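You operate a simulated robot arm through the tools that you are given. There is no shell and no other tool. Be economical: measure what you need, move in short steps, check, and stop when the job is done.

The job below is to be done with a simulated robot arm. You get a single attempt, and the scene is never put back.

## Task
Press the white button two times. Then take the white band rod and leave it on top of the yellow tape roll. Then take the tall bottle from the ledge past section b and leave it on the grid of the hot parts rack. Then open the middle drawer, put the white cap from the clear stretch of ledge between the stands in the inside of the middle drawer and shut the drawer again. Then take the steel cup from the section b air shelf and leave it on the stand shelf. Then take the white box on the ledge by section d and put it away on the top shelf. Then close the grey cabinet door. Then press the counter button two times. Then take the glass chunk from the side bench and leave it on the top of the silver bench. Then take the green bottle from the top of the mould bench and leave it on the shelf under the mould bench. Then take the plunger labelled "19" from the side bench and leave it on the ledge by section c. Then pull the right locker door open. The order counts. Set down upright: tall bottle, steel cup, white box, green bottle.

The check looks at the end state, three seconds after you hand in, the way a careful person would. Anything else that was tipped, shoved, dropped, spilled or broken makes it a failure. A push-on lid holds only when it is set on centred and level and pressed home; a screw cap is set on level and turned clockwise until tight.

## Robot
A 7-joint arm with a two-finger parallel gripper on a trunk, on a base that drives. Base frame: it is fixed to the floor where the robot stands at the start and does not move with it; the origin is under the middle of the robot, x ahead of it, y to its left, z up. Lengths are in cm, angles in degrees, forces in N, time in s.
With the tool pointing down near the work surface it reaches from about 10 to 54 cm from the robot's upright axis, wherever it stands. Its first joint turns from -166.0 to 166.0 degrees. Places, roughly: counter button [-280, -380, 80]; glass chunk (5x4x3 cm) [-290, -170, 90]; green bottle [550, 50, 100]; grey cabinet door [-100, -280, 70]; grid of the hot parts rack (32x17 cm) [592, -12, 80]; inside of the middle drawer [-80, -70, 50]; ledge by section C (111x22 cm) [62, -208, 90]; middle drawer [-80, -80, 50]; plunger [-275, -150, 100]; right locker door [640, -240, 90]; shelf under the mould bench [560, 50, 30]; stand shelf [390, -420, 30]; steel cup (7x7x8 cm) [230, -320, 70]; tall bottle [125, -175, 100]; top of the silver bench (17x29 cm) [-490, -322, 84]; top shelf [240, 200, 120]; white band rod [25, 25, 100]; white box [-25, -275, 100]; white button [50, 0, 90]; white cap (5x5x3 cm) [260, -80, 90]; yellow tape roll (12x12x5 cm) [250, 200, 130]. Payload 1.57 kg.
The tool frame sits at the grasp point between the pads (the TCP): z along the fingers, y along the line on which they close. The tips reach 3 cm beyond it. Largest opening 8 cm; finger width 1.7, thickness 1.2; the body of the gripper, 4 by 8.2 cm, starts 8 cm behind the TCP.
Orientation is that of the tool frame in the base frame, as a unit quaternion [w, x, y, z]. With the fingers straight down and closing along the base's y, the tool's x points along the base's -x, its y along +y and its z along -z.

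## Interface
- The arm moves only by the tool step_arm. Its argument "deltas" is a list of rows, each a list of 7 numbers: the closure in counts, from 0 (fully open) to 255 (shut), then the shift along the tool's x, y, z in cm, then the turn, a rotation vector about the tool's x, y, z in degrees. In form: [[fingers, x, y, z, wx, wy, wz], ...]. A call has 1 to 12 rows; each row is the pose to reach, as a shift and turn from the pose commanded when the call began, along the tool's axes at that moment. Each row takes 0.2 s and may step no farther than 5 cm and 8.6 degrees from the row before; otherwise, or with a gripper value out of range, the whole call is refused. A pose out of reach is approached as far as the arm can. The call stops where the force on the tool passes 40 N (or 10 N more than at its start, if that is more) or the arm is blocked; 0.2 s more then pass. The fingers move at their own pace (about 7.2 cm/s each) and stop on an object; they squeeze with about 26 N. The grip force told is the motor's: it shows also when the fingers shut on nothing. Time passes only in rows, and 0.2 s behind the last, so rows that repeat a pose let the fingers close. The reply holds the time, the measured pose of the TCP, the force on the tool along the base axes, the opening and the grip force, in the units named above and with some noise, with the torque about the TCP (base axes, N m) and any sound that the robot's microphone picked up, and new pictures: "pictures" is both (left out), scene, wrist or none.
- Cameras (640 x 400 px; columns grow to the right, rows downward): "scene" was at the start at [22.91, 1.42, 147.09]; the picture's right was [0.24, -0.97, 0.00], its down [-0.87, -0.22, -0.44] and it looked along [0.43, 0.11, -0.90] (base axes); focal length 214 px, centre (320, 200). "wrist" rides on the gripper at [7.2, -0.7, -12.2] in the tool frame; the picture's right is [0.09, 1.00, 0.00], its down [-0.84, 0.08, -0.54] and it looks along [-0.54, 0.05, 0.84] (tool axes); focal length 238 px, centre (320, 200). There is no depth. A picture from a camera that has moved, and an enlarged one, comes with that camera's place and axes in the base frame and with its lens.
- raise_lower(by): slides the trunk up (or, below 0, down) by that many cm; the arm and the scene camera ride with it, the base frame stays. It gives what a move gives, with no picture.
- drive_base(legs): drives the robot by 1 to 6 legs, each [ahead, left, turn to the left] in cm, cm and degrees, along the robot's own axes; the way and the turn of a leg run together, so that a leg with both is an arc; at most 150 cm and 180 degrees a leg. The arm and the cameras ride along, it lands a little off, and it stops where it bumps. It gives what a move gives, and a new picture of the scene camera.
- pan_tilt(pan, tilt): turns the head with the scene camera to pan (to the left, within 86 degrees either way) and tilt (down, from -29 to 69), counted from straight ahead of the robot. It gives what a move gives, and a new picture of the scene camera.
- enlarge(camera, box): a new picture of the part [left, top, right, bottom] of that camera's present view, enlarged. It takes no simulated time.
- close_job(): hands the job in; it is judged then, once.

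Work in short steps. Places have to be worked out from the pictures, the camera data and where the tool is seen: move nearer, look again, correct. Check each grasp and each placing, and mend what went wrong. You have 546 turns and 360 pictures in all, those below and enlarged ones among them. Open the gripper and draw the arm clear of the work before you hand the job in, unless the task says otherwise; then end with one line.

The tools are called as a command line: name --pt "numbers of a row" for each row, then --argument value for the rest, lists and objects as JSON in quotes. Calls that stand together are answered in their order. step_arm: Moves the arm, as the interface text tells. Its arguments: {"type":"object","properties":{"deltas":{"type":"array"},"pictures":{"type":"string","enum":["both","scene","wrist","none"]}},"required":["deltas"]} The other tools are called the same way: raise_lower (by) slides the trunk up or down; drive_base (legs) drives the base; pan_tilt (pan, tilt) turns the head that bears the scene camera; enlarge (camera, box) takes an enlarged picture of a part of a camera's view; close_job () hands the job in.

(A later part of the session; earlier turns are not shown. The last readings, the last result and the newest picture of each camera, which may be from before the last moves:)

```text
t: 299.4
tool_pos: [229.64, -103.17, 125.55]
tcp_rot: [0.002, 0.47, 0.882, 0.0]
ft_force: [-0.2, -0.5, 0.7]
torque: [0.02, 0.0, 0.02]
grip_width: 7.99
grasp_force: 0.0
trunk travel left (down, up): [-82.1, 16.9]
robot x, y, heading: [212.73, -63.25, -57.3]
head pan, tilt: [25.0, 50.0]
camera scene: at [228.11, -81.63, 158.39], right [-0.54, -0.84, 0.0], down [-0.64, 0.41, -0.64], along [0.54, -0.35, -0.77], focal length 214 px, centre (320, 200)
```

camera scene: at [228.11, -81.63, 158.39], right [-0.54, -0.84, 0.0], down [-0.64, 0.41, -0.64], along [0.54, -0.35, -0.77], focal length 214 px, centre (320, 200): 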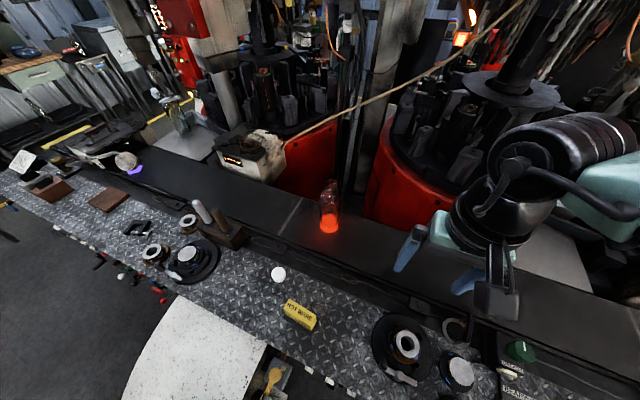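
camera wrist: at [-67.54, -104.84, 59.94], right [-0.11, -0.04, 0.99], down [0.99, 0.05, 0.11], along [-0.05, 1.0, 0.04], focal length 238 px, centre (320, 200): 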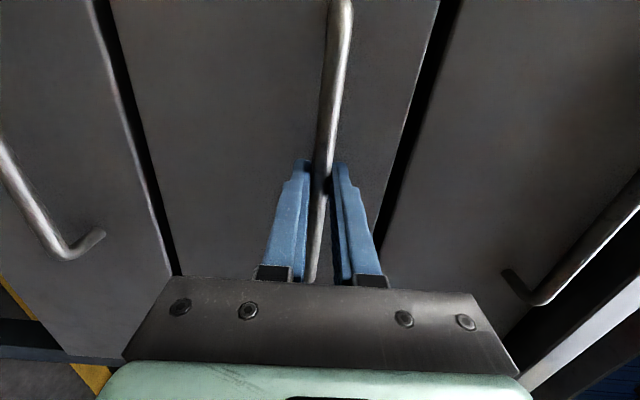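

I shift the tool 32.6 cm sideways over the cap at safe height.

step_arm --pt "40 0 4.6 0 0 0 0" --pt "40 0.1 9.2 0 0 0 0" --pt "40 0.2 13.8 0 0 0 0" --pt "40 0.3 18.4 0 0 0 0" --pt "40 0.4 23 0 0 0 0" --pt "40 0.4 27.6 0 0 0 0" --pt "40 0.4 32.4 0 0 0 0" --pt "40 0.4 32.4 4 0 0 0" --pt "40 0.4 32.4 8 0 0 0" --pt "40 0.4 32.4 12 0 0 0"

```text
t: 301.6
tool_pos: [256.32, -84.84, 113.44]
tcp_rot: [0.002, 0.47, 0.883, 0.0]
ft_force: [0.0, 0.4, 0.7]
torque: [0.03, 0.02, -0.02]
grip_width: 6.73
grasp_force: 0.0
trunk travel left (down, up): [-82.1, 16.9]
robot x, y, heading: [212.54, -63.19, -57.6]
head pan, tilt: [25.0, 50.0]
camera scene: at [228.12, -81.64, 158.39], right [-0.54, -0.84, 0.0], down [-0.64, 0.41, -0.64], along [0.54, -0.35, -0.77], focal length 214 px, centre (320, 200)
camera wrist: at [251.76, -79.19, 125.63], right [0.78, 0.63, 0.0], down [0.53, -0.65, 0.54], along [0.34, -0.42, -0.84], focal length 238 px, centre (320, 200)
```

scene: 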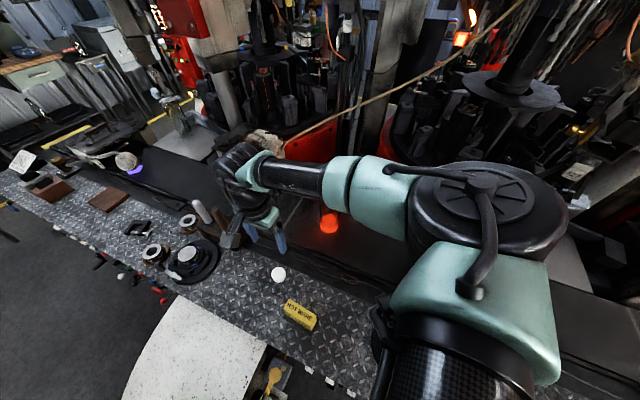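
wrist: 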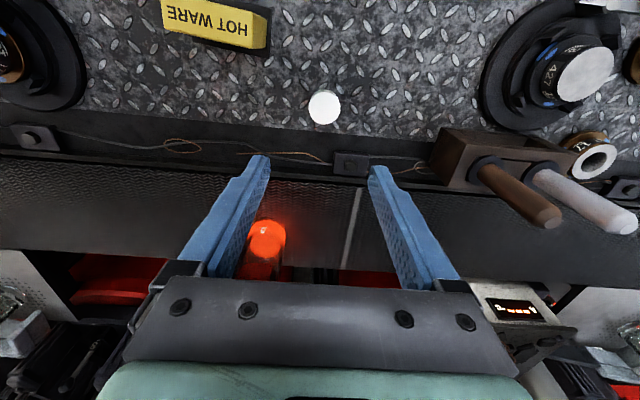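

Cap centre confirmed. I correct 0.6 cm and descend to TCP 93.8.

step_arm --pt "40 0.5 0.2 4 0 0 0" --pt "40 0.5 0.2 8 0 0 0" --pt "40 0.5 0.2 12 0 0 0" --pt "40 0.5 0.2 16 0 0 0" --pt "40 0.5 0.2 17.5 0 0 0" --pictures "wrist"

```text
t: 302.8
tool_pos: [256.22, -84.35, 95.93]
tcp_rot: [0.001, 0.47, 0.883, 0.0]
ft_force: [0.8, 0.4, 0.7]
torque: [-0.02, -0.02, -0.02]
grip_width: 6.73
grasp_force: 0.1
trunk travel left (down, up): [-82.1, 16.9]
robot x, y, heading: [212.75, -63.38, -57.6]
head pan, tilt: [25.0, 50.0]
camera wrist: at [251.63, -78.73, 108.1], right [0.77, 0.63, 0.0], down [0.53, -0.65, 0.54], along [0.34, -0.42, -0.84], focal length 238 px, centre (320, 200)
```

wrist: 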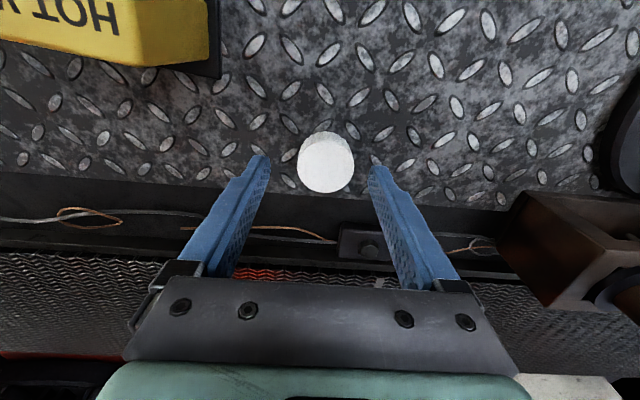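

Good alignment. Final descent and grip.

step_arm --pt "40 0.3 0.3 1 0 0 0" --pt "40 0.3 0.3 2.2 0 0 0" --pt "160 0.3 0.3 2.2 0 0 0" --pt "255 0.3 0.3 2.2 0 0 0" --pt "255 0.3 0.3 2.2 0 0 0" --pt "255 0.3 0.3 2.2 0 0 0" --pictures "none"

step_arm --pt "255 0 0 -4 0 0 0" --pt "255 0 0 -8 0 0 0" --pt "255 0 0 -12 0 0 0" --pt "255 0 0 -16 0 0 0" --pt "255 0 0 -20 0 0 0" --pt "255 0 0 -25 0 0 0" --pictures "wrist"

```text
t: 304.2
tool_pos: [256.39, -83.93, 93.74]
tcp_rot: [0.001, 0.47, 0.883, 0.0]
ft_force: [0.1, 0.9, 0.8]
torque: [0.01, -0.03, -0.03]
grip_width: 4.01
grasp_force: 26.2
trunk travel left (down, up): [-82.1, 16.9]
robot x, y, heading: [212.62, -63.24, -57.7]
head pan, tilt: [25.0, 50.0]
```

```text
t: 305.6
tool_pos: [256.05, -83.87, 119.09]
tcp_rot: [0.001, 0.47, 0.883, 0.0]
ft_force: [0.1, -0.3, -0.3]
torque: [0.0, 0.02, 0.01]
grip_width: 4.01
grasp_force: 25.6
trunk travel left (down, up): [-82.1, 16.9]
robot x, y, heading: [212.71, -63.0, -57.8]
head pan, tilt: [25.0, 50.0]
camera wrist: at [251.48, -78.22, 131.1], right [0.78, 0.63, 0.0], down [0.53, -0.65, 0.54], along [0.34, -0.42, -0.84], focal length 238 px, centre (320, 200)
```

wrist: 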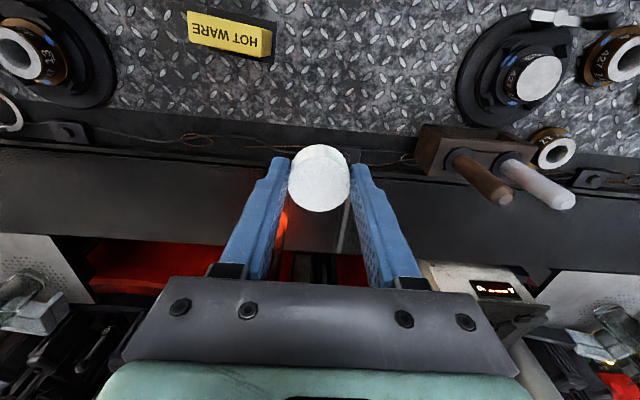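

Cap is held. I bring the arm back in front and drive back to the drawer.

step_arm --pt "255 0 -4.6 0 0 0 0" --pt "255 0 -9.2 0 0 0 0" --pt "255 0 -13.8 0 0 0 0" --pt "255 0 -18.4 0 0 0 0" --pt "255 0 -23 0 0 0 0" --pt "255 0 -27.6 0 0 0 0" --pictures "none"

pan_tilt --pan 0 --tilt 50

drive_base --legs '[[-48, 0, 0], [0, 0, -90], [125, -6, 0], [125, -6, 0], [0, 0, -89]]'

```text
t: 307.0
tool_pos: [233.14, -99.17, 118.85]
tcp_rot: [0.003, 0.471, 0.882, 0.001]
ft_force: [0.4, 0.7, 0.2]
torque: [0.0, -0.03, 0.01]
grip_width: 4.01
grasp_force: 25.6
trunk travel left (down, up): [-82.1, 16.9]
robot x, y, heading: [212.53, -62.59, -57.7]
head pan, tilt: [25.0, 50.0]
```

```text
t: 307.9
tool_pos: [233.44, -99.13, 118.84]
tcp_rot: [0.001, 0.471, 0.882, 0.0]
ft_force: [-0.8, -0.3, -0.1]
torque: [0.01, 0.04, 0.02]
grip_width: 3.99
grasp_force: 25.9
trunk travel left (down, up): [-82.1, 16.9]
robot x, y, heading: [212.68, -63.18, -57.7]
head pan, tilt: [0.0, 50.0]
camera scene: at [225.72, -83.97, 158.39], right [-0.85, -0.53, 0.0], down [-0.41, 0.65, -0.64], along [0.34, -0.54, -0.77], focal length 214 px, centre (320, 200)
```

scene: 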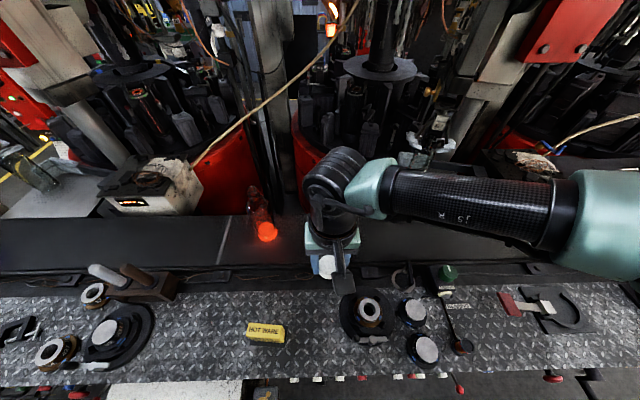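

```text
t: 330.2
tool_pos: [-52.74, -108.06, 118.8]
tcp_rot: [0.0, 0.886, -0.464, -0.002]
ft_force: [-0.2, -0.1, -0.5]
torque: [0.03, 0.02, 0.0]
grip_width: 4.03
grasp_force: 25.5
trunk travel left (down, up): [-82.1, 16.9]
robot x, y, heading: [-31.48, -144.15, 123.1]
head pan, tilt: [0.0, 50.0]
camera scene: at [-45.1, -123.26, 158.39], right [0.84, 0.55, 0.0], down [0.42, -0.64, -0.64], along [-0.35, 0.54, -0.77], focal length 214 px, centre (320, 200)
```

scene: 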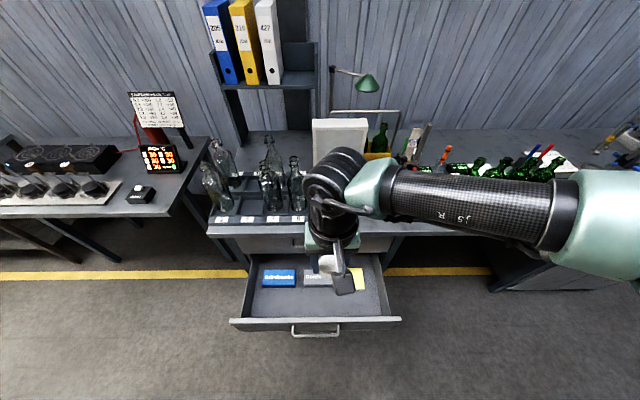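

Target spot in the drawer ≈(−60,−101). I centre over it, lower the trunk, then view.

step_arm --pt "255 -4 1 0 0 0 0" --pt "255 -8 1.6 0 0 0 0" --pt "255 -10 1.9 0 0 0 0" --pictures "none"

raise_lower --by -40

step_arm --pt "255 0 0 1 0 0 0"

```text
t: 331.0
tool_pos: [-59.99, -100.9, 118.85]
tcp_rot: [0.0, 0.886, -0.464, -0.001]
ft_force: [-0.4, 1.4, -0.6]
torque: [0.02, 0.01, 0.01]
grip_width: 4.02
grasp_force: 26.2
trunk travel left (down, up): [-82.1, 16.9]
robot x, y, heading: [-31.64, -143.83, 122.9]
head pan, tilt: [0.0, 50.0]
```

```text
t: 334.8
tool_pos: [-59.9, -100.86, 78.82]
tcp_rot: [0.0, 0.886, -0.464, -0.001]
ft_force: [-0.4, 0.5, -0.5]
torque: [0.01, 0.02, -0.02]
grip_width: 4.06
grasp_force: 26.0
trunk travel left (down, up): [-42.1, 56.9]
robot x, y, heading: [-31.57, -144.03, 122.8]
head pan, tilt: [0.0, 50.0]
```

```text
t: 335.2
tool_pos: [-59.9, -100.92, 77.89]
tcp_rot: [0.001, 0.886, -0.464, -0.001]
ft_force: [-0.2, -0.7, -0.6]
torque: [0.01, 0.05, 0.0]
grip_width: 4.05
grasp_force: 25.6
trunk travel left (down, up): [-42.1, 56.9]
robot x, y, heading: [-31.64, -144.12, 122.9]
head pan, tilt: [0.0, 50.0]
camera scene: at [-45.1, -123.25, 118.39], right [0.84, 0.55, 0.0], down [0.42, -0.64, -0.64], along [-0.35, 0.54, -0.77], focal length 214 px, centre (320, 200)
camera wrist: at [-55.25, -106.42, 90.02], right [-0.77, -0.64, 0.0], down [-0.54, 0.64, 0.54], along [-0.35, 0.42, -0.84], focal length 238 px, centre (320, 200)
```

scene: 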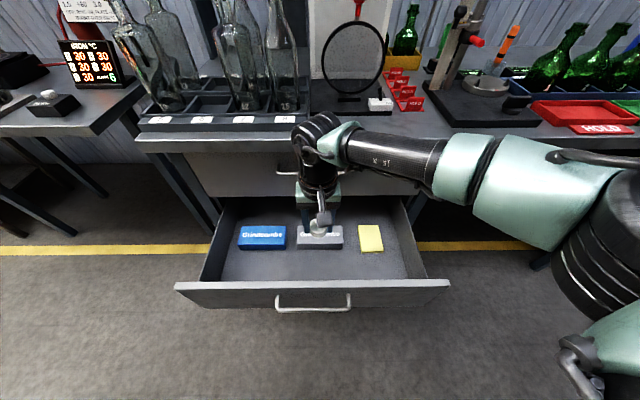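
wrist: 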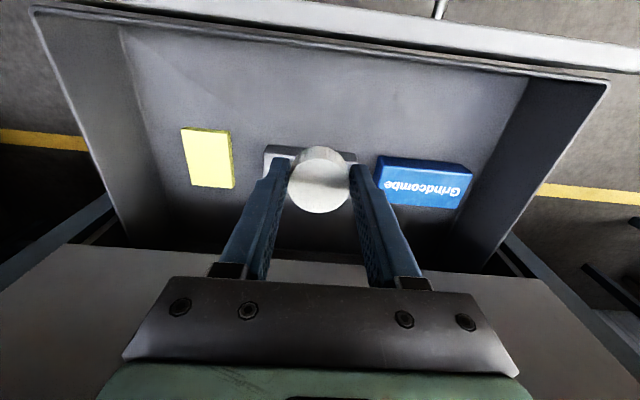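

To keep the wrist camera clear of the drawer's front panel I rotate the gripper 90° about its axis before lowering.

step_arm --pt "255 0.3 0 0 0 0 8.2" --pt "255 0.6 0 0 0 0 16.4" --pt "255 0.6 0 0 0 0 24.6" --pt "255 0.6 0 0 0 0 32.8" --pt "255 0.6 0 0 0 0 41" --pt "255 0.6 0 0 0 0 49.2" --pt "255 0.6 0 0 0 0 57.4" --pt "255 0.6 0 0 0 0 65.6" --pt "255 0.6 0 0 0 0 73.8" --pt "255 0.6 0 0 0 0 82" --pt "255 0.6 0 0 0 0 90" --pictures "none"

step_arm --pt "255 0 0 4 0 0 0" --pt "255 0 0 8 0 0 0" --pt "255 0 0 12 0 0 0"

```text
t: 337.6
tool_pos: [-59.57, -101.44, 77.83]
tcp_rot: [-0.001, -0.297, 0.955, 0.0]
ft_force: [0.0, 0.5, -2.0]
torque: [0.0, -0.02, -0.02]
grip_width: 4.06
grasp_force: 25.5
trunk travel left (down, up): [-42.1, 56.9]
robot x, y, heading: [-31.8, -143.97, 122.8]
head pan, tilt: [0.0, 50.0]
```

```text
t: 338.4
tool_pos: [-59.49, -101.35, 65.73]
tcp_rot: [-0.002, -0.297, 0.955, 0.002]
ft_force: [-0.4, -0.1, 0.4]
torque: [0.02, 0.0, -0.01]
grip_width: 4.06
grasp_force: 26.2
trunk travel left (down, up): [-42.1, 56.9]
robot x, y, heading: [-31.86, -144.09, 123.1]
head pan, tilt: [0.0, 50.0]
camera scene: at [-45.11, -123.25, 118.39], right [0.84, 0.55, 0.0], down [0.42, -0.64, -0.64], along [-0.35, 0.54, -0.77], focal length 214 px, centre (320, 200)
camera wrist: at [-65.08, -105.98, 77.96], right [-0.64, 0.77, 0.0], down [0.65, 0.54, 0.54], along [0.41, 0.35, -0.84], focal length 238 px, centre (320, 200)
```

scene: 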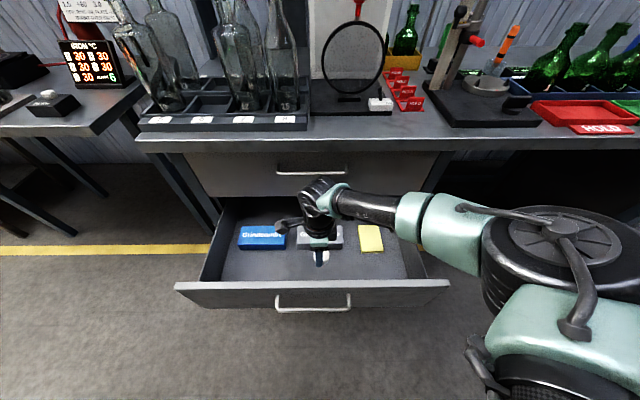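
wrist: 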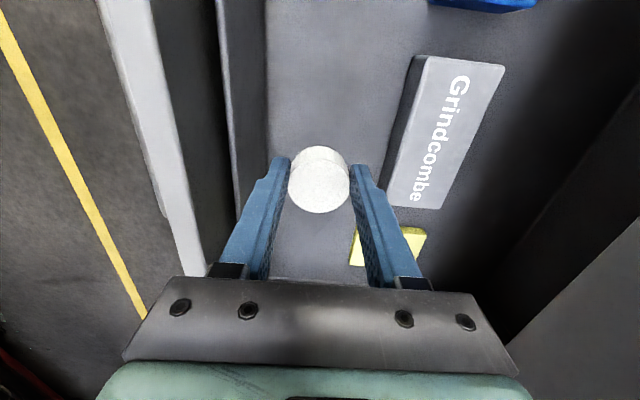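

Nicely between panel and box. I lower further in steps to contact.

step_arm --pt "255 0 0 3 0 0 0" --pt "255 0 0 6 0 0 0" --pt "255 0 0 7 0 0 0" --pictures "wrist"

step_arm --pt "255 0 0 0.4 0 0 0" --pt "255 0 0 0.8 0 0 0" --pt "255 0 0 1.2 0 0 0" --pictures "none"

```text
t: 339.2
tool_pos: [-59.66, -101.35, 58.91]
tcp_rot: [-0.001, -0.298, 0.955, 0.002]
ft_force: [-0.1, -0.7, -0.1]
torque: [0.0, 0.02, -0.01]
grip_width: 4.04
grasp_force: 26.0
trunk travel left (down, up): [-42.1, 56.9]
robot x, y, heading: [-31.72, -143.94, 123.2]
head pan, tilt: [0.0, 50.0]
camera wrist: at [-65.16, -105.95, 71.03], right [-0.64, 0.77, 0.0], down [0.65, 0.54, 0.54], along [0.41, 0.35, -0.84], focal length 238 px, centre (320, 200)
```

wrist: 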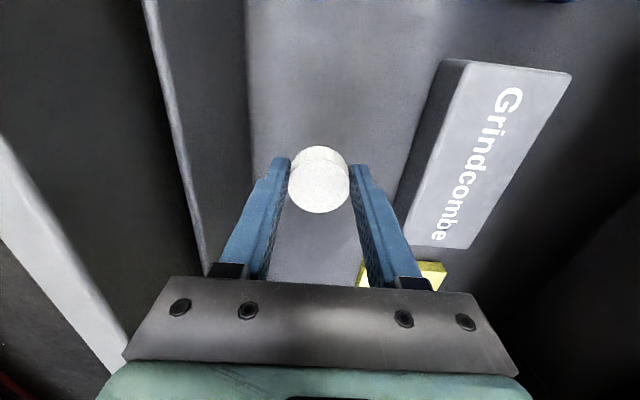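

```text
t: 340.0
tool_pos: [-59.69, -101.38, 57.67]
tcp_rot: [-0.001, -0.299, 0.954, 0.001]
ft_force: [0.2, 0.0, -0.2]
torque: [0.0, -0.02, 0.04]
grip_width: 4.02
grasp_force: 26.0
trunk travel left (down, up): [-42.1, 56.9]
robot x, y, heading: [-31.65, -143.81, 123.0]
head pan, tilt: [0.0, 50.0]
```

step_arm --pt "255 0 0 0.4 0 0 0" --pt "255 0 0 0.8 0 0 0" --pt "255 0 0 1.2 0 0 0" --pictures "none"

step_arm --pt "255 0 0 0.4 0 0 0" --pt "255 0 0 0.8 0 0 0" --pt "255 0 0 1.2 0 0 0" --pictures "wrist"

```text
t: 340.8
tool_pos: [-59.58, -101.26, 56.47]
tcp_rot: [0.0, -0.298, 0.955, 0.0]
ft_force: [0.2, 0.9, -0.8]
torque: [-0.03, 0.01, 0.02]
grip_width: 4.03
grasp_force: 25.6
trunk travel left (down, up): [-42.1, 56.9]
robot x, y, heading: [-31.85, -144.13, 123.4]
head pan, tilt: [0.0, 50.0]
```

```text
t: 341.6
tool_pos: [-59.7, -101.23, 55.21]
tcp_rot: [-0.001, -0.299, 0.954, 0.002]
ft_force: [-0.3, 0.7, -1.0]
torque: [-0.02, 0.01, 0.01]
grip_width: 4.05
grasp_force: 25.9
trunk travel left (down, up): [-42.1, 56.9]
robot x, y, heading: [-31.47, -143.76, 123.1]
head pan, tilt: [0.0, 50.0]
camera wrist: at [-65.17, -105.93, 67.46], right [-0.64, 0.77, 0.0], down [0.65, 0.54, 0.54], along [0.41, 0.35, -0.84], focal length 238 px, centre (320, 200)
```

wrist: 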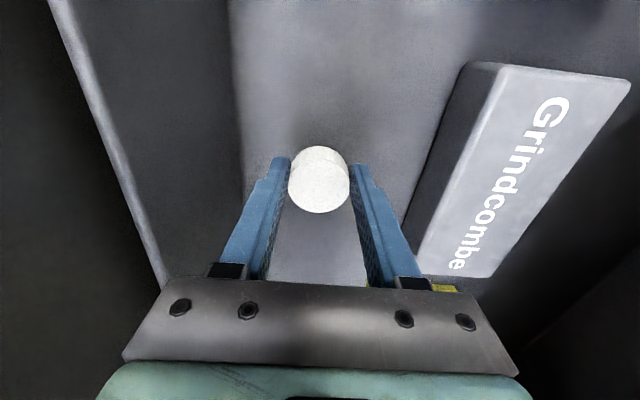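

No contact yet; keep lowering.

step_arm --pt "255 0 0 0.5 0 0 0" --pt "255 0 0 1 0 0 0" --pt "255 0 0 1.5 0 0 0" --pt "255 0 0 2 0 0 0" --pictures "none"

step_arm --pt "255 0 0 0.5 0 0 0" --pt "255 0 0 1 0 0 0" --pt "255 0 0 1.5 0 0 0" --pictures "wrist"

```text
t: 342.6
tool_pos: [-59.68, -101.32, 53.23]
tcp_rot: [0.0, -0.299, 0.954, 0.001]
ft_force: [0.8, -0.1, -0.2]
torque: [0.03, -0.03, 0.02]
grip_width: 4.02
grasp_force: 26.0
trunk travel left (down, up): [-42.1, 56.9]
robot x, y, heading: [-31.36, -143.94, 123.1]
head pan, tilt: [0.0, 50.0]
```

```text
t: 343.4
tool_pos: [-59.74, -101.17, 52.23]
tcp_rot: [-0.002, -0.297, 0.955, 0.004]
ft_force: [0.3, -0.2, 41.3]
torque: [-0.74, -0.69, 0.03]
grip_width: 4.03
grasp_force: 25.9
trunk travel left (down, up): [-42.1, 56.9]
robot x, y, heading: [-31.73, -143.46, 123.2]
head pan, tilt: [0.0, 50.0]
camera wrist: at [-65.2, -105.9, 64.4], right [-0.64, 0.77, 0.01], down [0.65, 0.54, 0.54], along [0.41, 0.35, -0.84], focal length 238 px, centre (320, 200)
```

wrist: 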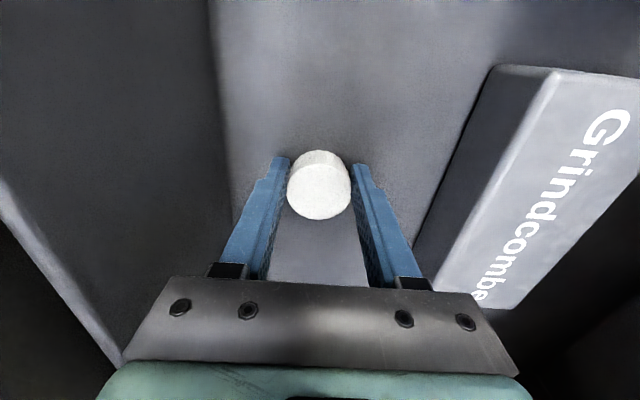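

Contact. I relieve, open part-way, and lift straight out.

step_arm --pt "255 0 0 -0.5 0 0 0" --pt "120 0 0 -0.5 0 0 0" --pt "50 0 0 -0.5 0 0 0" --pt "50 0 0 -0.5 0 0 0" --pt "50 0 0 -4 0 0 0" --pt "50 0 0 -8 0 0 0" --pt "50 0 0 -12 0 0 0" --pt "50 0 0 -16 0 0 0" --pt "50 0 0 -20 0 0 0" --pt "50 0 0 -24 0 0 0"

```text
t: 345.6
tool_pos: [-59.59, -101.45, 75.85]
tcp_rot: [-0.001, -0.298, 0.955, 0.001]
ft_force: [-0.3, -0.4, -0.1]
torque: [0.02, -0.02, 0.0]
grip_width: 6.41
grasp_force: 0.0
trunk travel left (down, up): [-42.1, 56.9]
robot x, y, heading: [-31.77, -144.03, 123.1]
head pan, tilt: [0.0, 50.0]
camera scene: at [-45.09, -123.28, 118.39], right [0.84, 0.55, 0.0], down [0.42, -0.64, -0.64], along [-0.35, 0.54, -0.77], focal length 214 px, centre (320, 200)
camera wrist: at [-65.13, -106.03, 87.93], right [-0.64, 0.77, 0.0], down [0.65, 0.54, 0.54], along [0.41, 0.35, -0.84], focal length 238 px, centre (320, 200)
```

scene: 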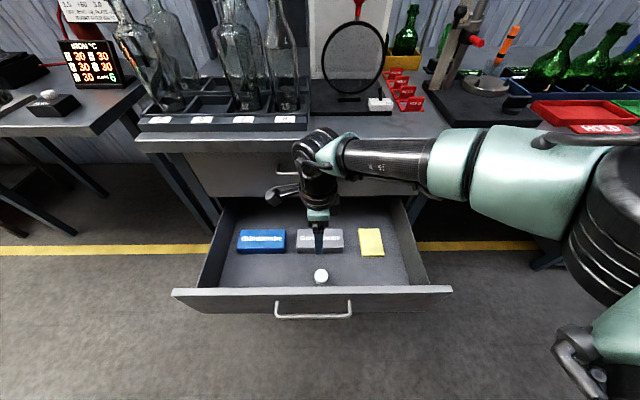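
wrist: 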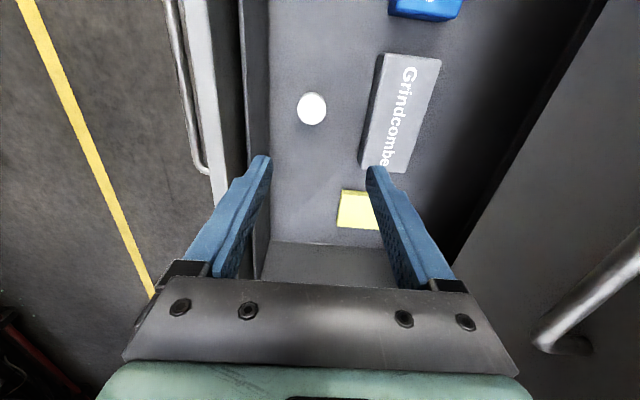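

The cap is in the drawer. I raise, back off, and rotate the tool forward to push the drawer shut.

raise_lower --by 8

drive_base --legs '[[-50, 0, 0]]'

step_arm --pt "255 0 0 0 -8.2 0 0" --pt "255 0 0 0 -16.4 0 0" --pt "255 0 0 0 -24.6 0 0" --pt "255 0 0 0 -32.8 0 0" --pt "255 0 0 0 -41 0 0" --pt "255 0 0 0 -49.2 0 0" --pt "255 0 0 0 -57.4 0 0" --pt "255 0 0 0 -65.6 0 0" --pt "255 0 0 0 -73.8 0 0" --pt "255 0 0 0 -82 0 0" --pt "255 0 0 0 -90 0 0" --pictures "scene"

```text
t: 346.8
tool_pos: [-59.74, -101.34, 83.55]
tcp_rot: [-0.001, -0.298, 0.954, 0.001]
ft_force: [-1.2, -0.1, -0.1]
torque: [-0.02, -0.02, -0.03]
grip_width: 6.42
grasp_force: 0.0
trunk travel left (down, up): [-50.1, 48.9]
robot x, y, heading: [-31.82, -143.8, 123.1]
head pan, tilt: [0.0, 50.0]
```

```text
t: 349.8
tool_pos: [-32.18, -143.87, 83.76]
tcp_rot: [-0.001, -0.301, 0.954, 0.001]
ft_force: [0.6, 1.0, -0.3]
torque: [0.03, 0.01, -0.01]
grip_width: 6.43
grasp_force: 0.0
trunk travel left (down, up): [-50.1, 48.9]
robot x, y, heading: [-4.03, -186.48, 122.9]
head pan, tilt: [0.0, 50.0]
camera scene: at [-17.56, -165.54, 126.4], right [0.83, 0.55, 0.0], down [0.42, -0.64, -0.64], along [-0.35, 0.54, -0.77], focal length 214 px, centre (320, 200)
```

scene: 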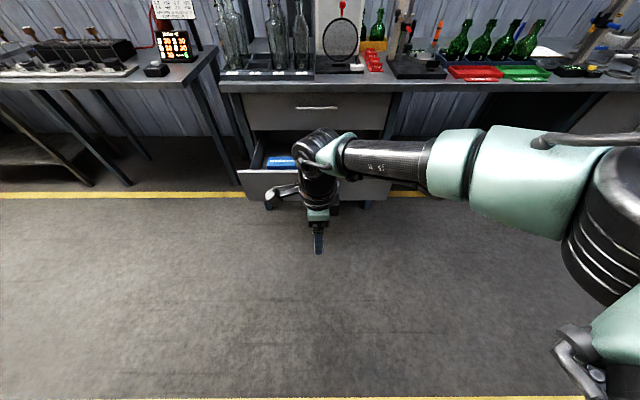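

```text
t: 352.1
tool_pos: [-31.88, -143.35, 83.94]
tcp_rot: [-0.126, -0.273, 0.867, 0.397]
ft_force: [1.5, -1.1, 0.2]
torque: [-0.02, 0.03, -0.01]
grip_width: 0.0
grasp_force: 21.8
out of reach, approached as far as the arm can: row 6, 7, 8, 9, 10, 11
trunk travel left (down, up): [-50.1, 48.9]
robot x, y, heading: [-3.94, -186.18, 123.5]
head pan, tilt: [0.0, 50.0]
camera scene: at [-17.58, -165.51, 126.39], right [0.83, 0.55, 0.0], down [0.42, -0.64, -0.64], along [-0.35, 0.54, -0.77], focal length 214 px, centre (320, 200)
```

scene: 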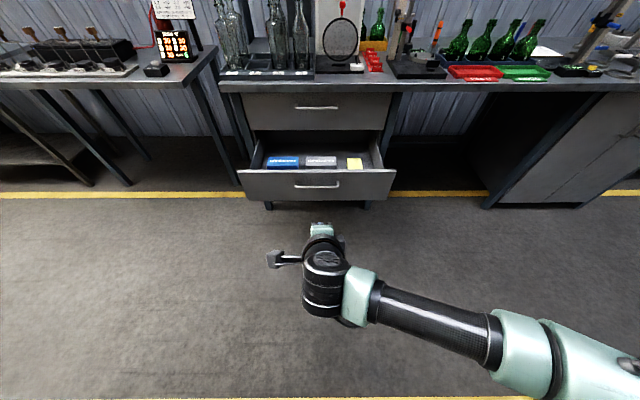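

It is short of reach; I pull the TCP back ~9 cm so the rotation can complete.

step_arm --pt "255 0 0 -4 0 0 0" --pt "255 0 0 -8 0 0 0" --pt "255 0 0 -10 0 0 0" --pt "255 0 0 -10 0 0 0" --pictures "none"

```text
t: 353.1
tool_pos: [-28.07, -148.6, 90.09]
tcp_rot: [-0.126, -0.273, 0.867, 0.398]
ft_force: [-0.2, -0.3, 0.2]
torque: [0.0, -0.01, -0.02]
grip_width: 0.01
grasp_force: 21.4
out of reach, approached as far as the arm can: row 3, 4
trunk travel left (down, up): [-50.1, 48.9]
robot x, y, heading: [-3.95, -185.9, 123.3]
head pan, tilt: [0.0, 50.0]
```

step_arm --pt "255 0 0 0 -8 0 0" --pt "255 0 0 0 -16 0 0" --pt "255 0 0 0 -24 0 0" --pt "255 0 0 0 -32 0 0" --pt "255 0 0 0 -40 0 0" --pt "255 0 0 0 -42 0 0" --pictures "none"

```text
t: 354.6
tool_pos: [-24.3, -143.9, 91.66]
tcp_rot: [-0.214, -0.219, 0.684, 0.662]
ft_force: [-0.1, 0.2, 0.2]
torque: [-0.01, -0.01, 0.01]
grip_width: 0.0
grasp_force: 21.3
out of reach, approached as far as the arm can: row 1, 2, 3, 4, 5, 6
trunk travel left (down, up): [-50.1, 48.9]
robot x, y, heading: [-3.69, -185.79, 123.5]
head pan, tilt: [0.0, 50.0]
```

Horizontal again. I lower so the closed fingertips are just below the handle bar, shift left 7.4 and push the drawer by driving forward.

raise_lower --by -36

pan_tilt --pan 0 --tilt 35

drive_base --legs '[[0, 7.4, 0], [34, 0, 0]]'

```text
t: 358.1
tool_pos: [-24.35, -143.89, 55.66]
tcp_rot: [-0.214, -0.219, 0.685, 0.662]
ft_force: [0.2, 0.5, 0.5]
torque: [-0.02, 0.02, 0.01]
grip_width: 0.0
grasp_force: 21.3
trunk travel left (down, up): [-14.1, 84.9]
robot x, y, heading: [-4.26, -186.04, 123.4]
head pan, tilt: [0.0, 50.0]
```

```text
t: 358.8
tool_pos: [-24.37, -143.9, 55.64]
tcp_rot: [-0.213, -0.219, 0.684, 0.663]
ft_force: [-0.8, -0.8, -0.2]
torque: [0.02, -0.04, -0.02]
grip_width: 0.01
grasp_force: 21.5
trunk travel left (down, up): [-14.1, 84.9]
robot x, y, heading: [-3.74, -186.24, 123.3]
head pan, tilt: [0.0, 35.0]
camera scene: at [-18.19, -164.59, 92.56], right [0.83, 0.55, 0.0], down [0.32, -0.48, -0.82], along [-0.45, 0.68, -0.57], focal length 214 px, centre (320, 200)
```

scene: 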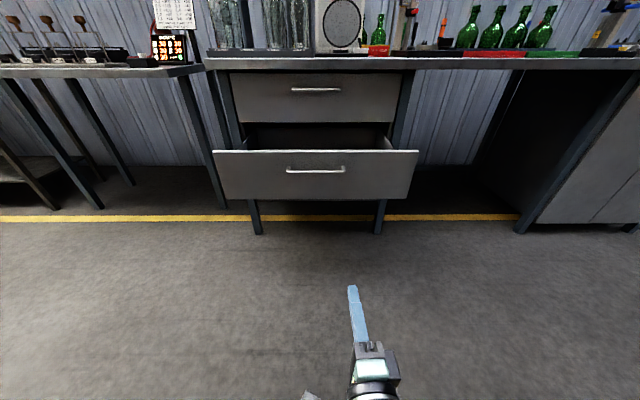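

```text
t: 361.7
tool_pos: [-49.32, -119.6, 55.63]
tcp_rot: [-0.213, -0.22, 0.684, 0.662]
ft_force: [-1.0, 0.2, 0.5]
torque: [-0.01, -0.01, -0.01]
grip_width: 0.0
grasp_force: 21.2
trunk travel left (down, up): [-14.1, 84.9]
robot x, y, heading: [-28.8, -161.6, 123.5]
head pan, tilt: [0.0, 35.0]
camera scene: at [-43.12, -140.39, 92.57], right [0.83, 0.55, 0.0], down [0.32, -0.48, -0.82], along [-0.45, 0.68, -0.57], focal length 214 px, centre (320, 200)
```

scene: 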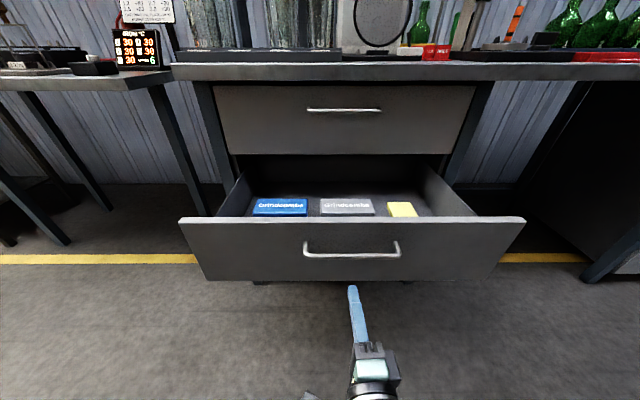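

Fingertips will meet the panel below the bar. I push forward.

drive_base --legs '[[33, 0, 0]]'

```text
t: 363.9
tool_pos: [-67.7, -92.05, 55.71]
tcp_rot: [-0.214, -0.22, 0.685, 0.661]
ft_force: [0.2, -0.7, -0.6]
torque: [0.02, 0.0, -0.02]
grip_width: 0.0
grasp_force: 21.8
trunk travel left (down, up): [-14.1, 84.9]
robot x, y, heading: [-47.28, -134.32, 123.4]
head pan, tilt: [0.0, 35.0]
camera scene: at [-61.5, -112.7, 92.57], right [0.83, 0.55, 0.0], down [0.32, -0.48, -0.82], along [-0.45, 0.68, -0.57], focal length 214 px, centre (320, 200)
```

scene: 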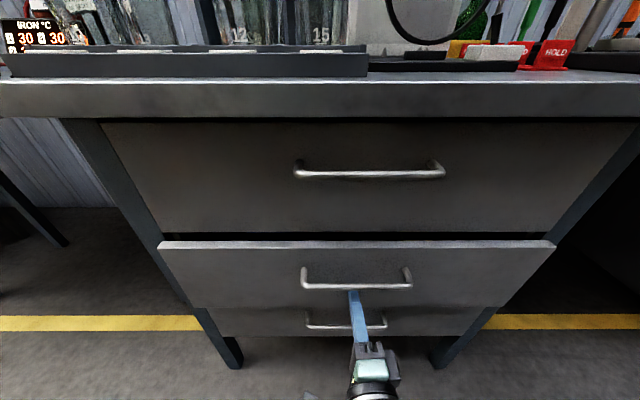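

Nearly shut, ~3 cm to go. I push on in small drives.

drive_base --legs '[[2.5, 0, 0]]'

drive_base --legs '[[1.5, 0, 0]]'

```text
t: 364.7
tool_pos: [-69.18, -89.79, 55.57]
tcp_rot: [-0.216, -0.22, 0.684, 0.662]
ft_force: [-0.5, 0.2, 0.2]
torque: [-0.04, 0.03, 0.02]
grip_width: 0.01
grasp_force: 20.9
trunk travel left (down, up): [-14.1, 84.9]
robot x, y, heading: [-48.39, -131.85, 123.8]
head pan, tilt: [0.0, 35.0]
camera scene: at [-62.89, -110.61, 92.57], right [0.83, 0.55, 0.0], down [0.32, -0.48, -0.82], along [-0.45, 0.68, -0.57], focal length 214 px, centre (320, 200)
```

scene: 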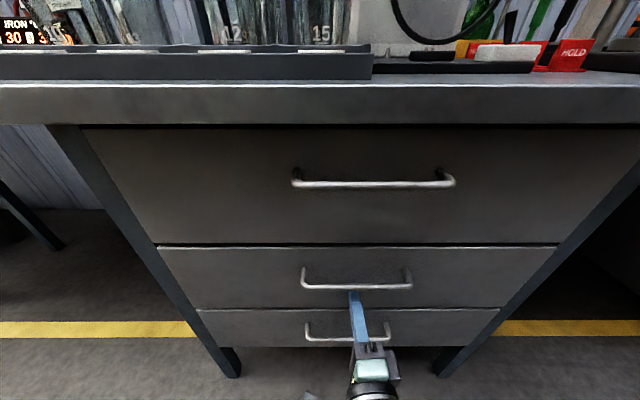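

```text
t: 365.5
tool_pos: [-69.32, -89.5, 55.67]
tcp_rot: [-0.213, -0.22, 0.684, 0.662]
ft_force: [3.4, -5.4, -0.1]
torque: [0.05, 0.05, -0.03]
grip_width: 0.0
grasp_force: 21.0
trunk travel left (down, up): [-14.1, 84.9]
robot x, y, heading: [-49.03, -131.31, 123.8]
head pan, tilt: [0.0, 35.0]
stopped in leg 1: the force on the tool passed its limit at 99 N (the readings are from after the stop); the commanded pose is now the measured one
camera scene: at [-63.25, -110.07, 92.57], right [0.83, 0.55, 0.0], down [0.32, -0.48, -0.82], along [-0.45, 0.68, -0.57], focal length 214 px, centre (320, 200)
```

scene: 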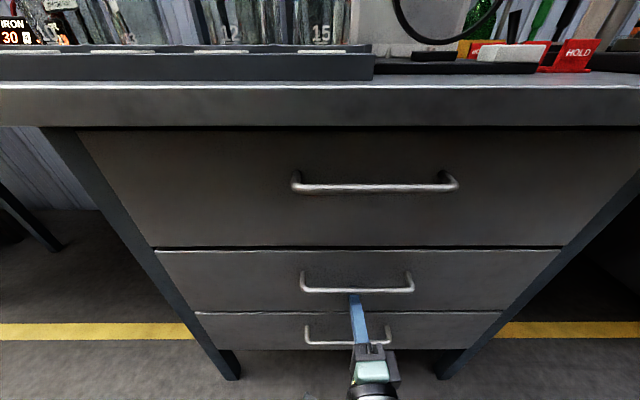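

The drawer is fully shut. Next, the steel cup behind the machine. I raise the trunk, back off, and drive up the aisle again.

drive_base --legs '[[-45, 0, 0]]'

raise_lower --by 40

drive_base --legs '[[0, 0, -90], [125, 9, 0], [125, 9, 0], [125, 0, 0], [115, 0, 0], [0, 0, -90]]'

```text
t: 368.2
tool_pos: [-44.6, -126.86, 55.68]
tcp_rot: [-0.213, -0.221, 0.685, 0.661]
ft_force: [-0.3, 0.0, 0.1]
torque: [-0.02, 0.0, -0.05]
grip_width: 0.0
grasp_force: 20.9
trunk travel left (down, up): [-14.1, 84.9]
robot x, y, heading: [-24.22, -168.89, 123.4]
head pan, tilt: [0.0, 35.0]
camera scene: at [-38.42, -147.46, 92.56], right [0.83, 0.55, 0.0], down [0.32, -0.48, -0.82], along [-0.45, 0.68, -0.57], focal length 214 px, centre (320, 200)
```

scene: 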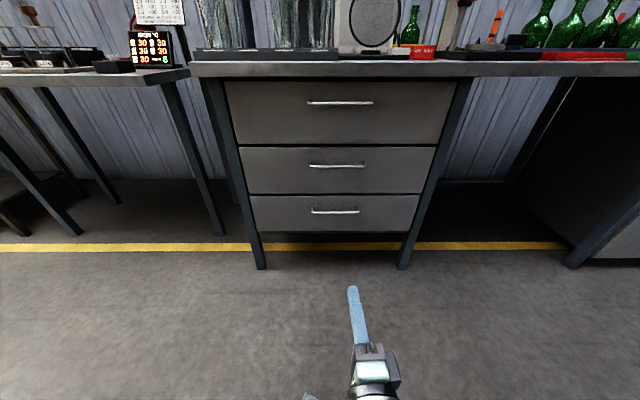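

```text
t: 372.0
tool_pos: [-44.46, -126.9, 95.51]
tcp_rot: [-0.212, -0.22, 0.685, 0.661]
ft_force: [0.6, 0.1, -0.7]
torque: [0.0, 0.01, -0.01]
grip_width: 0.01
grasp_force: 21.6
trunk travel left (down, up): [-54.1, 44.9]
robot x, y, heading: [-23.85, -169.09, 123.0]
head pan, tilt: [0.0, 35.0]
```

```text
t: 403.2
tool_pos: [396.35, 72.0, 95.76]
tcp_rot: [0.661, 0.685, 0.22, 0.212]
ft_force: [-0.4, -0.2, -1.1]
torque: [-0.01, 0.01, -0.02]
grip_width: 0.0
grasp_force: 22.0
trunk travel left (down, up): [-54.1, 44.9]
robot x, y, heading: [376.23, 113.98, -56.5]
head pan, tilt: [0.0, 35.0]
camera scene: at [390.11, 92.38, 132.57], right [-0.83, -0.55, 0.0], down [-0.32, 0.48, -0.82], along [0.45, -0.68, -0.57], focal length 214 px, centre (320, 200)
```

scene: 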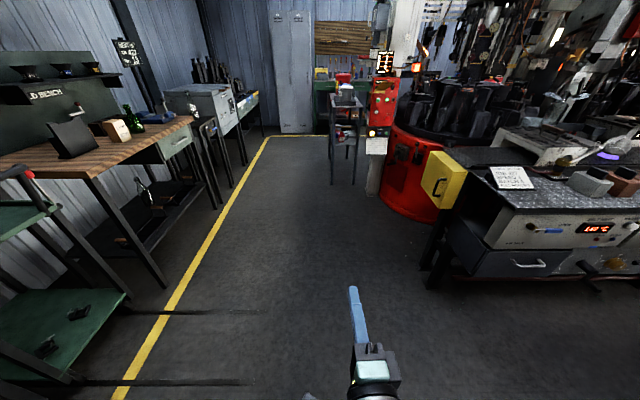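

A passage runs past the machine end toward lockers. I drive down it, staying left of the small stand.

drive_base --legs '[[130, 22, 0], [100, 20, 0]]'

pan_tilt --pan -60 --tilt 20

```text
t: 414.7
tool_pos: [556.08, -98.08, 95.73]
tcp_rot: [0.663, 0.687, 0.214, 0.207]
ft_force: [0.1, -1.0, 0.0]
torque: [0.01, -0.01, -0.04]
grip_width: 0.04
grasp_force: 20.7
trunk travel left (down, up): [-54.1, 44.9]
robot x, y, heading: [535.99, -55.75, -57.6]
head pan, tilt: [0.0, 35.0]
camera scene: at [550.11, -77.46, 132.56], right [-0.84, -0.54, 0.0], down [-0.31, 0.48, -0.82], along [0.44, -0.69, -0.57], focal length 214 px, centre (320, 200)
```

scene: 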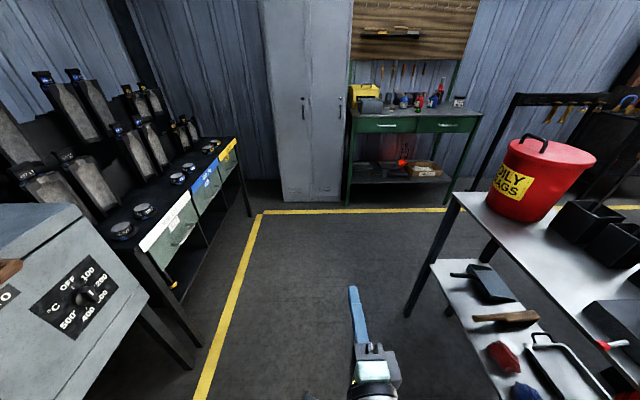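

```text
t: 416.0
tool_pos: [556.16, -98.01, 95.74]
tcp_rot: [0.663, 0.687, 0.215, 0.207]
ft_force: [-0.7, -0.5, 0.3]
torque: [-0.01, 0.0, -0.01]
grip_width: 0.0
grasp_force: 21.8
trunk travel left (down, up): [-54.1, 44.9]
robot x, y, heading: [536.14, -55.5, -57.6]
head pan, tilt: [-60.0, 20.0]
camera scene: at [541.07, -78.27, 134.95], right [-0.89, 0.46, 0.0], down [0.16, 0.3, -0.94], along [-0.43, -0.83, -0.34], focal length 214 px, centre (320, 200)
```

scene: 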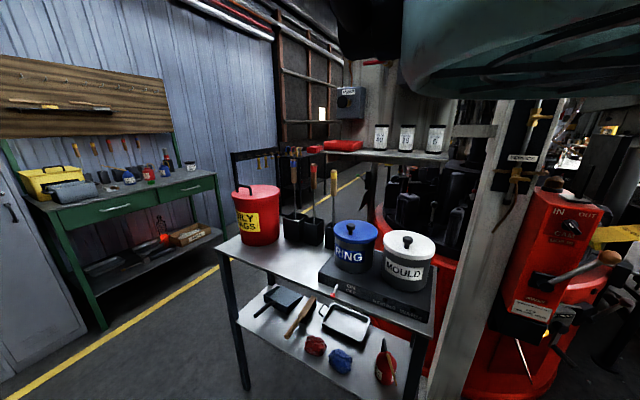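

I continue 140 cm past the trolley, then turn right into the back aisle.

pan_tilt --pan 0 --tilt 25

drive_base --legs '[[140, 0, 0], [0, 0, -90]]'

```text
t: 417.3
tool_pos: [555.97, -98.05, 95.65]
tcp_rot: [0.663, 0.687, 0.215, 0.208]
ft_force: [0.0, 0.6, -0.2]
torque: [0.0, -0.01, -0.01]
grip_width: 0.03
grasp_force: 21.3
trunk travel left (down, up): [-54.1, 44.9]
robot x, y, heading: [536.33, -55.17, -57.5]
head pan, tilt: [0.0, 25.0]
camera scene: at [550.3, -77.79, 134.14], right [-0.84, -0.54, 0.0], down [-0.23, 0.36, -0.91], along [0.49, -0.77, -0.42], focal length 214 px, centre (320, 200)
```

scene: 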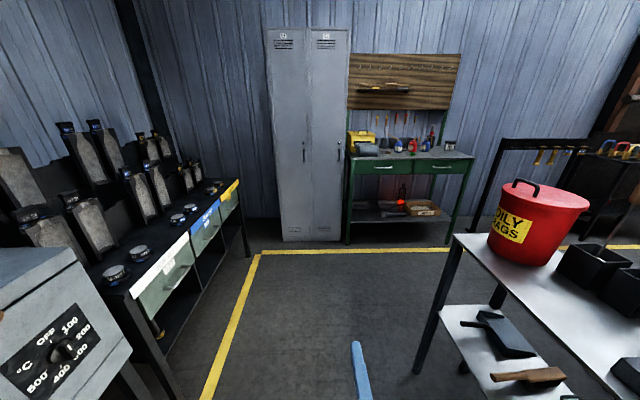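

```text
t: 428.0
tool_pos: [567.92, -191.63, 95.67]
tcp_rot: [0.614, 0.636, -0.336, -0.325]
ft_force: [0.3, 0.5, 0.5]
torque: [-0.02, 0.0, -0.03]
grip_width: 0.01
grasp_force: 21.2
trunk travel left (down, up): [-54.1, 44.9]
robot x, y, heading: [610.34, -172.34, -147.9]
head pan, tilt: [0.0, 25.0]
camera scene: at [588.09, -186.21, 134.14], right [-0.53, 0.85, 0.0], down [0.36, 0.22, -0.91], along [-0.77, -0.48, -0.42], focal length 214 px, centre (320, 200)
```

scene: 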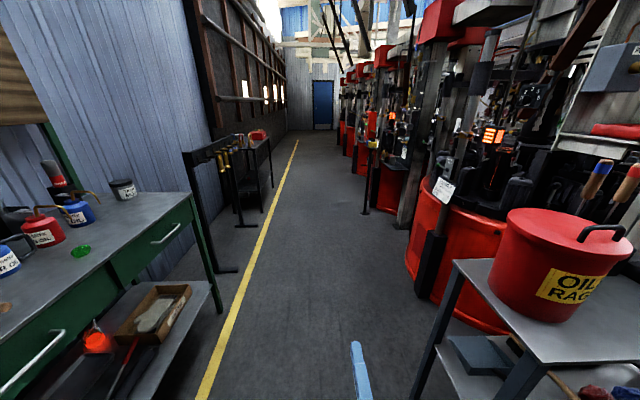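

I drive down the back aisle to be abreast of the cup location and turn right to face the machine.

drive_base --legs '[[125, 0, 0], [125, 0, 0], [125, 0, 0], [0, 0, -89]]'

```text
t: 450.0
tool_pos: [269.77, -330.18, 95.67]
tcp_rot: [-0.215, -0.223, 0.684, 0.661]
ft_force: [0.8, -0.3, 0.8]
torque: [-0.03, 0.01, 0.02]
grip_width: 0.01
grasp_force: 21.8
trunk travel left (down, up): [-54.1, 44.9]
robot x, y, heading: [290.98, -371.98, 123.8]
head pan, tilt: [0.0, 25.0]
camera scene: at [275.78, -350.37, 134.14], right [0.83, 0.56, 0.0], down [0.24, -0.35, -0.91], along [-0.51, 0.75, -0.42], focal length 214 px, centre (320, 200)
```

scene: 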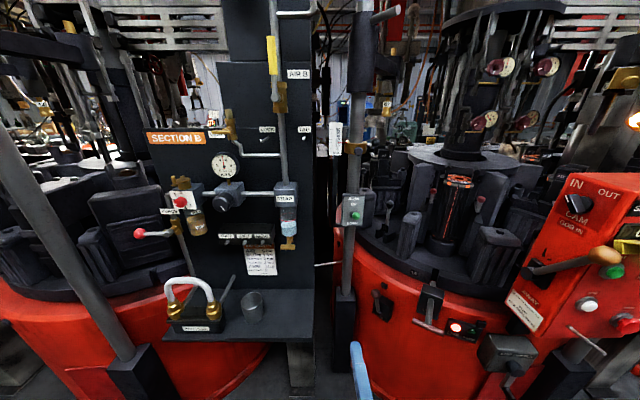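

Section B's air shelf with the steel cup is ahead-left. I enlarge.

enlarge --camera "scene" --box '[140, 210, 340, 360]'

pan_tilt --pan 0 --tilt 45

```text
2.67 times, centred on (240, 285) of scene
camera zoom: at [275.78, -350.37, 134.14], right [0.83, 0.56, 0.0], down [0.24, -0.35, -0.91], along [-0.51, 0.75, -0.42], focal length 572 px, centre (533, -27)
```

zoom: 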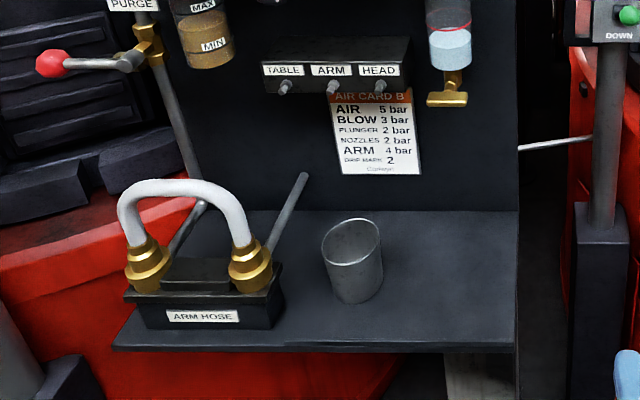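

```text
t: 450.9
tool_pos: [269.79, -330.21, 95.71]
tcp_rot: [-0.215, -0.222, 0.684, 0.66]
ft_force: [-0.1, 0.3, 0.5]
torque: [-0.01, 0.01, -0.02]
grip_width: 0.0
grasp_force: 21.2
trunk travel left (down, up): [-54.1, 44.9]
robot x, y, heading: [290.75, -372.19, 124.0]
head pan, tilt: [0.0, 45.0]
camera scene: at [276.38, -351.27, 131.09], right [0.83, 0.56, 0.0], down [0.39, -0.59, -0.71], along [-0.39, 0.59, -0.71], focal length 214 px, centre (320, 200)
```

scene: 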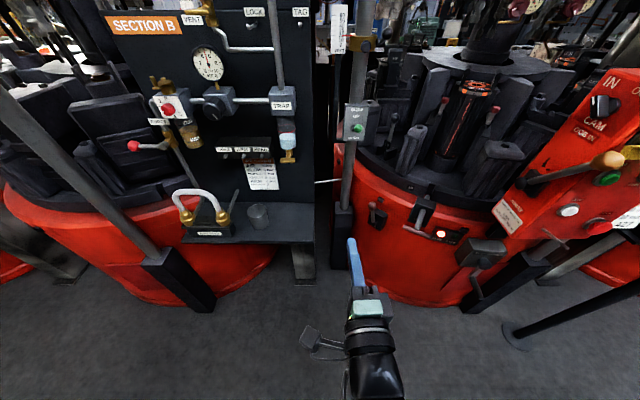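

Cup ≈(232,−323.7), base z 70, height 8. I'll grasp it horizontally; first open and roll the gripper 90° (camera up).

step_arm --pt "0 0 0 0 0 0 8.2" --pt "0 0 0 0 0 0 16.4" --pt "0 0 0 0 0 0 24.6" --pt "0 0 0 0 0 0 32.8" --pt "0 0 0 0 0 0 41" --pt "0 0 0 0 0 0 49.2" --pt "0 0 0 0 0 0 57.4" --pt "0 0 0 0 0 0 65.6" --pt "0 0 0 0 0 0 73.8" --pt "0 0 0 0 0 0 82" --pt "0 0 0 0 0 0 90" --pictures "scene"

```text
t: 453.2
tool_pos: [269.73, -330.02, 95.73]
tcp_rot: [-0.62, 0.327, 0.64, 0.314]
ft_force: [0.3, -0.7, 0.1]
torque: [0.02, -0.01, -0.01]
grip_width: 8.0
grasp_force: 0.0
trunk travel left (down, up): [-54.1, 44.9]
robot x, y, heading: [290.38, -372.15, 123.8]
head pan, tilt: [0.0, 45.0]
camera scene: at [276.38, -351.27, 131.08], right [0.83, 0.56, 0.0], down [0.39, -0.59, -0.71], along [-0.39, 0.59, -0.71], focal length 214 px, centre (320, 200)
```

scene: 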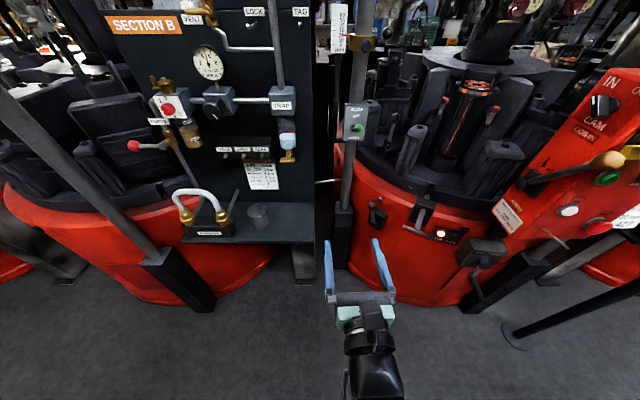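

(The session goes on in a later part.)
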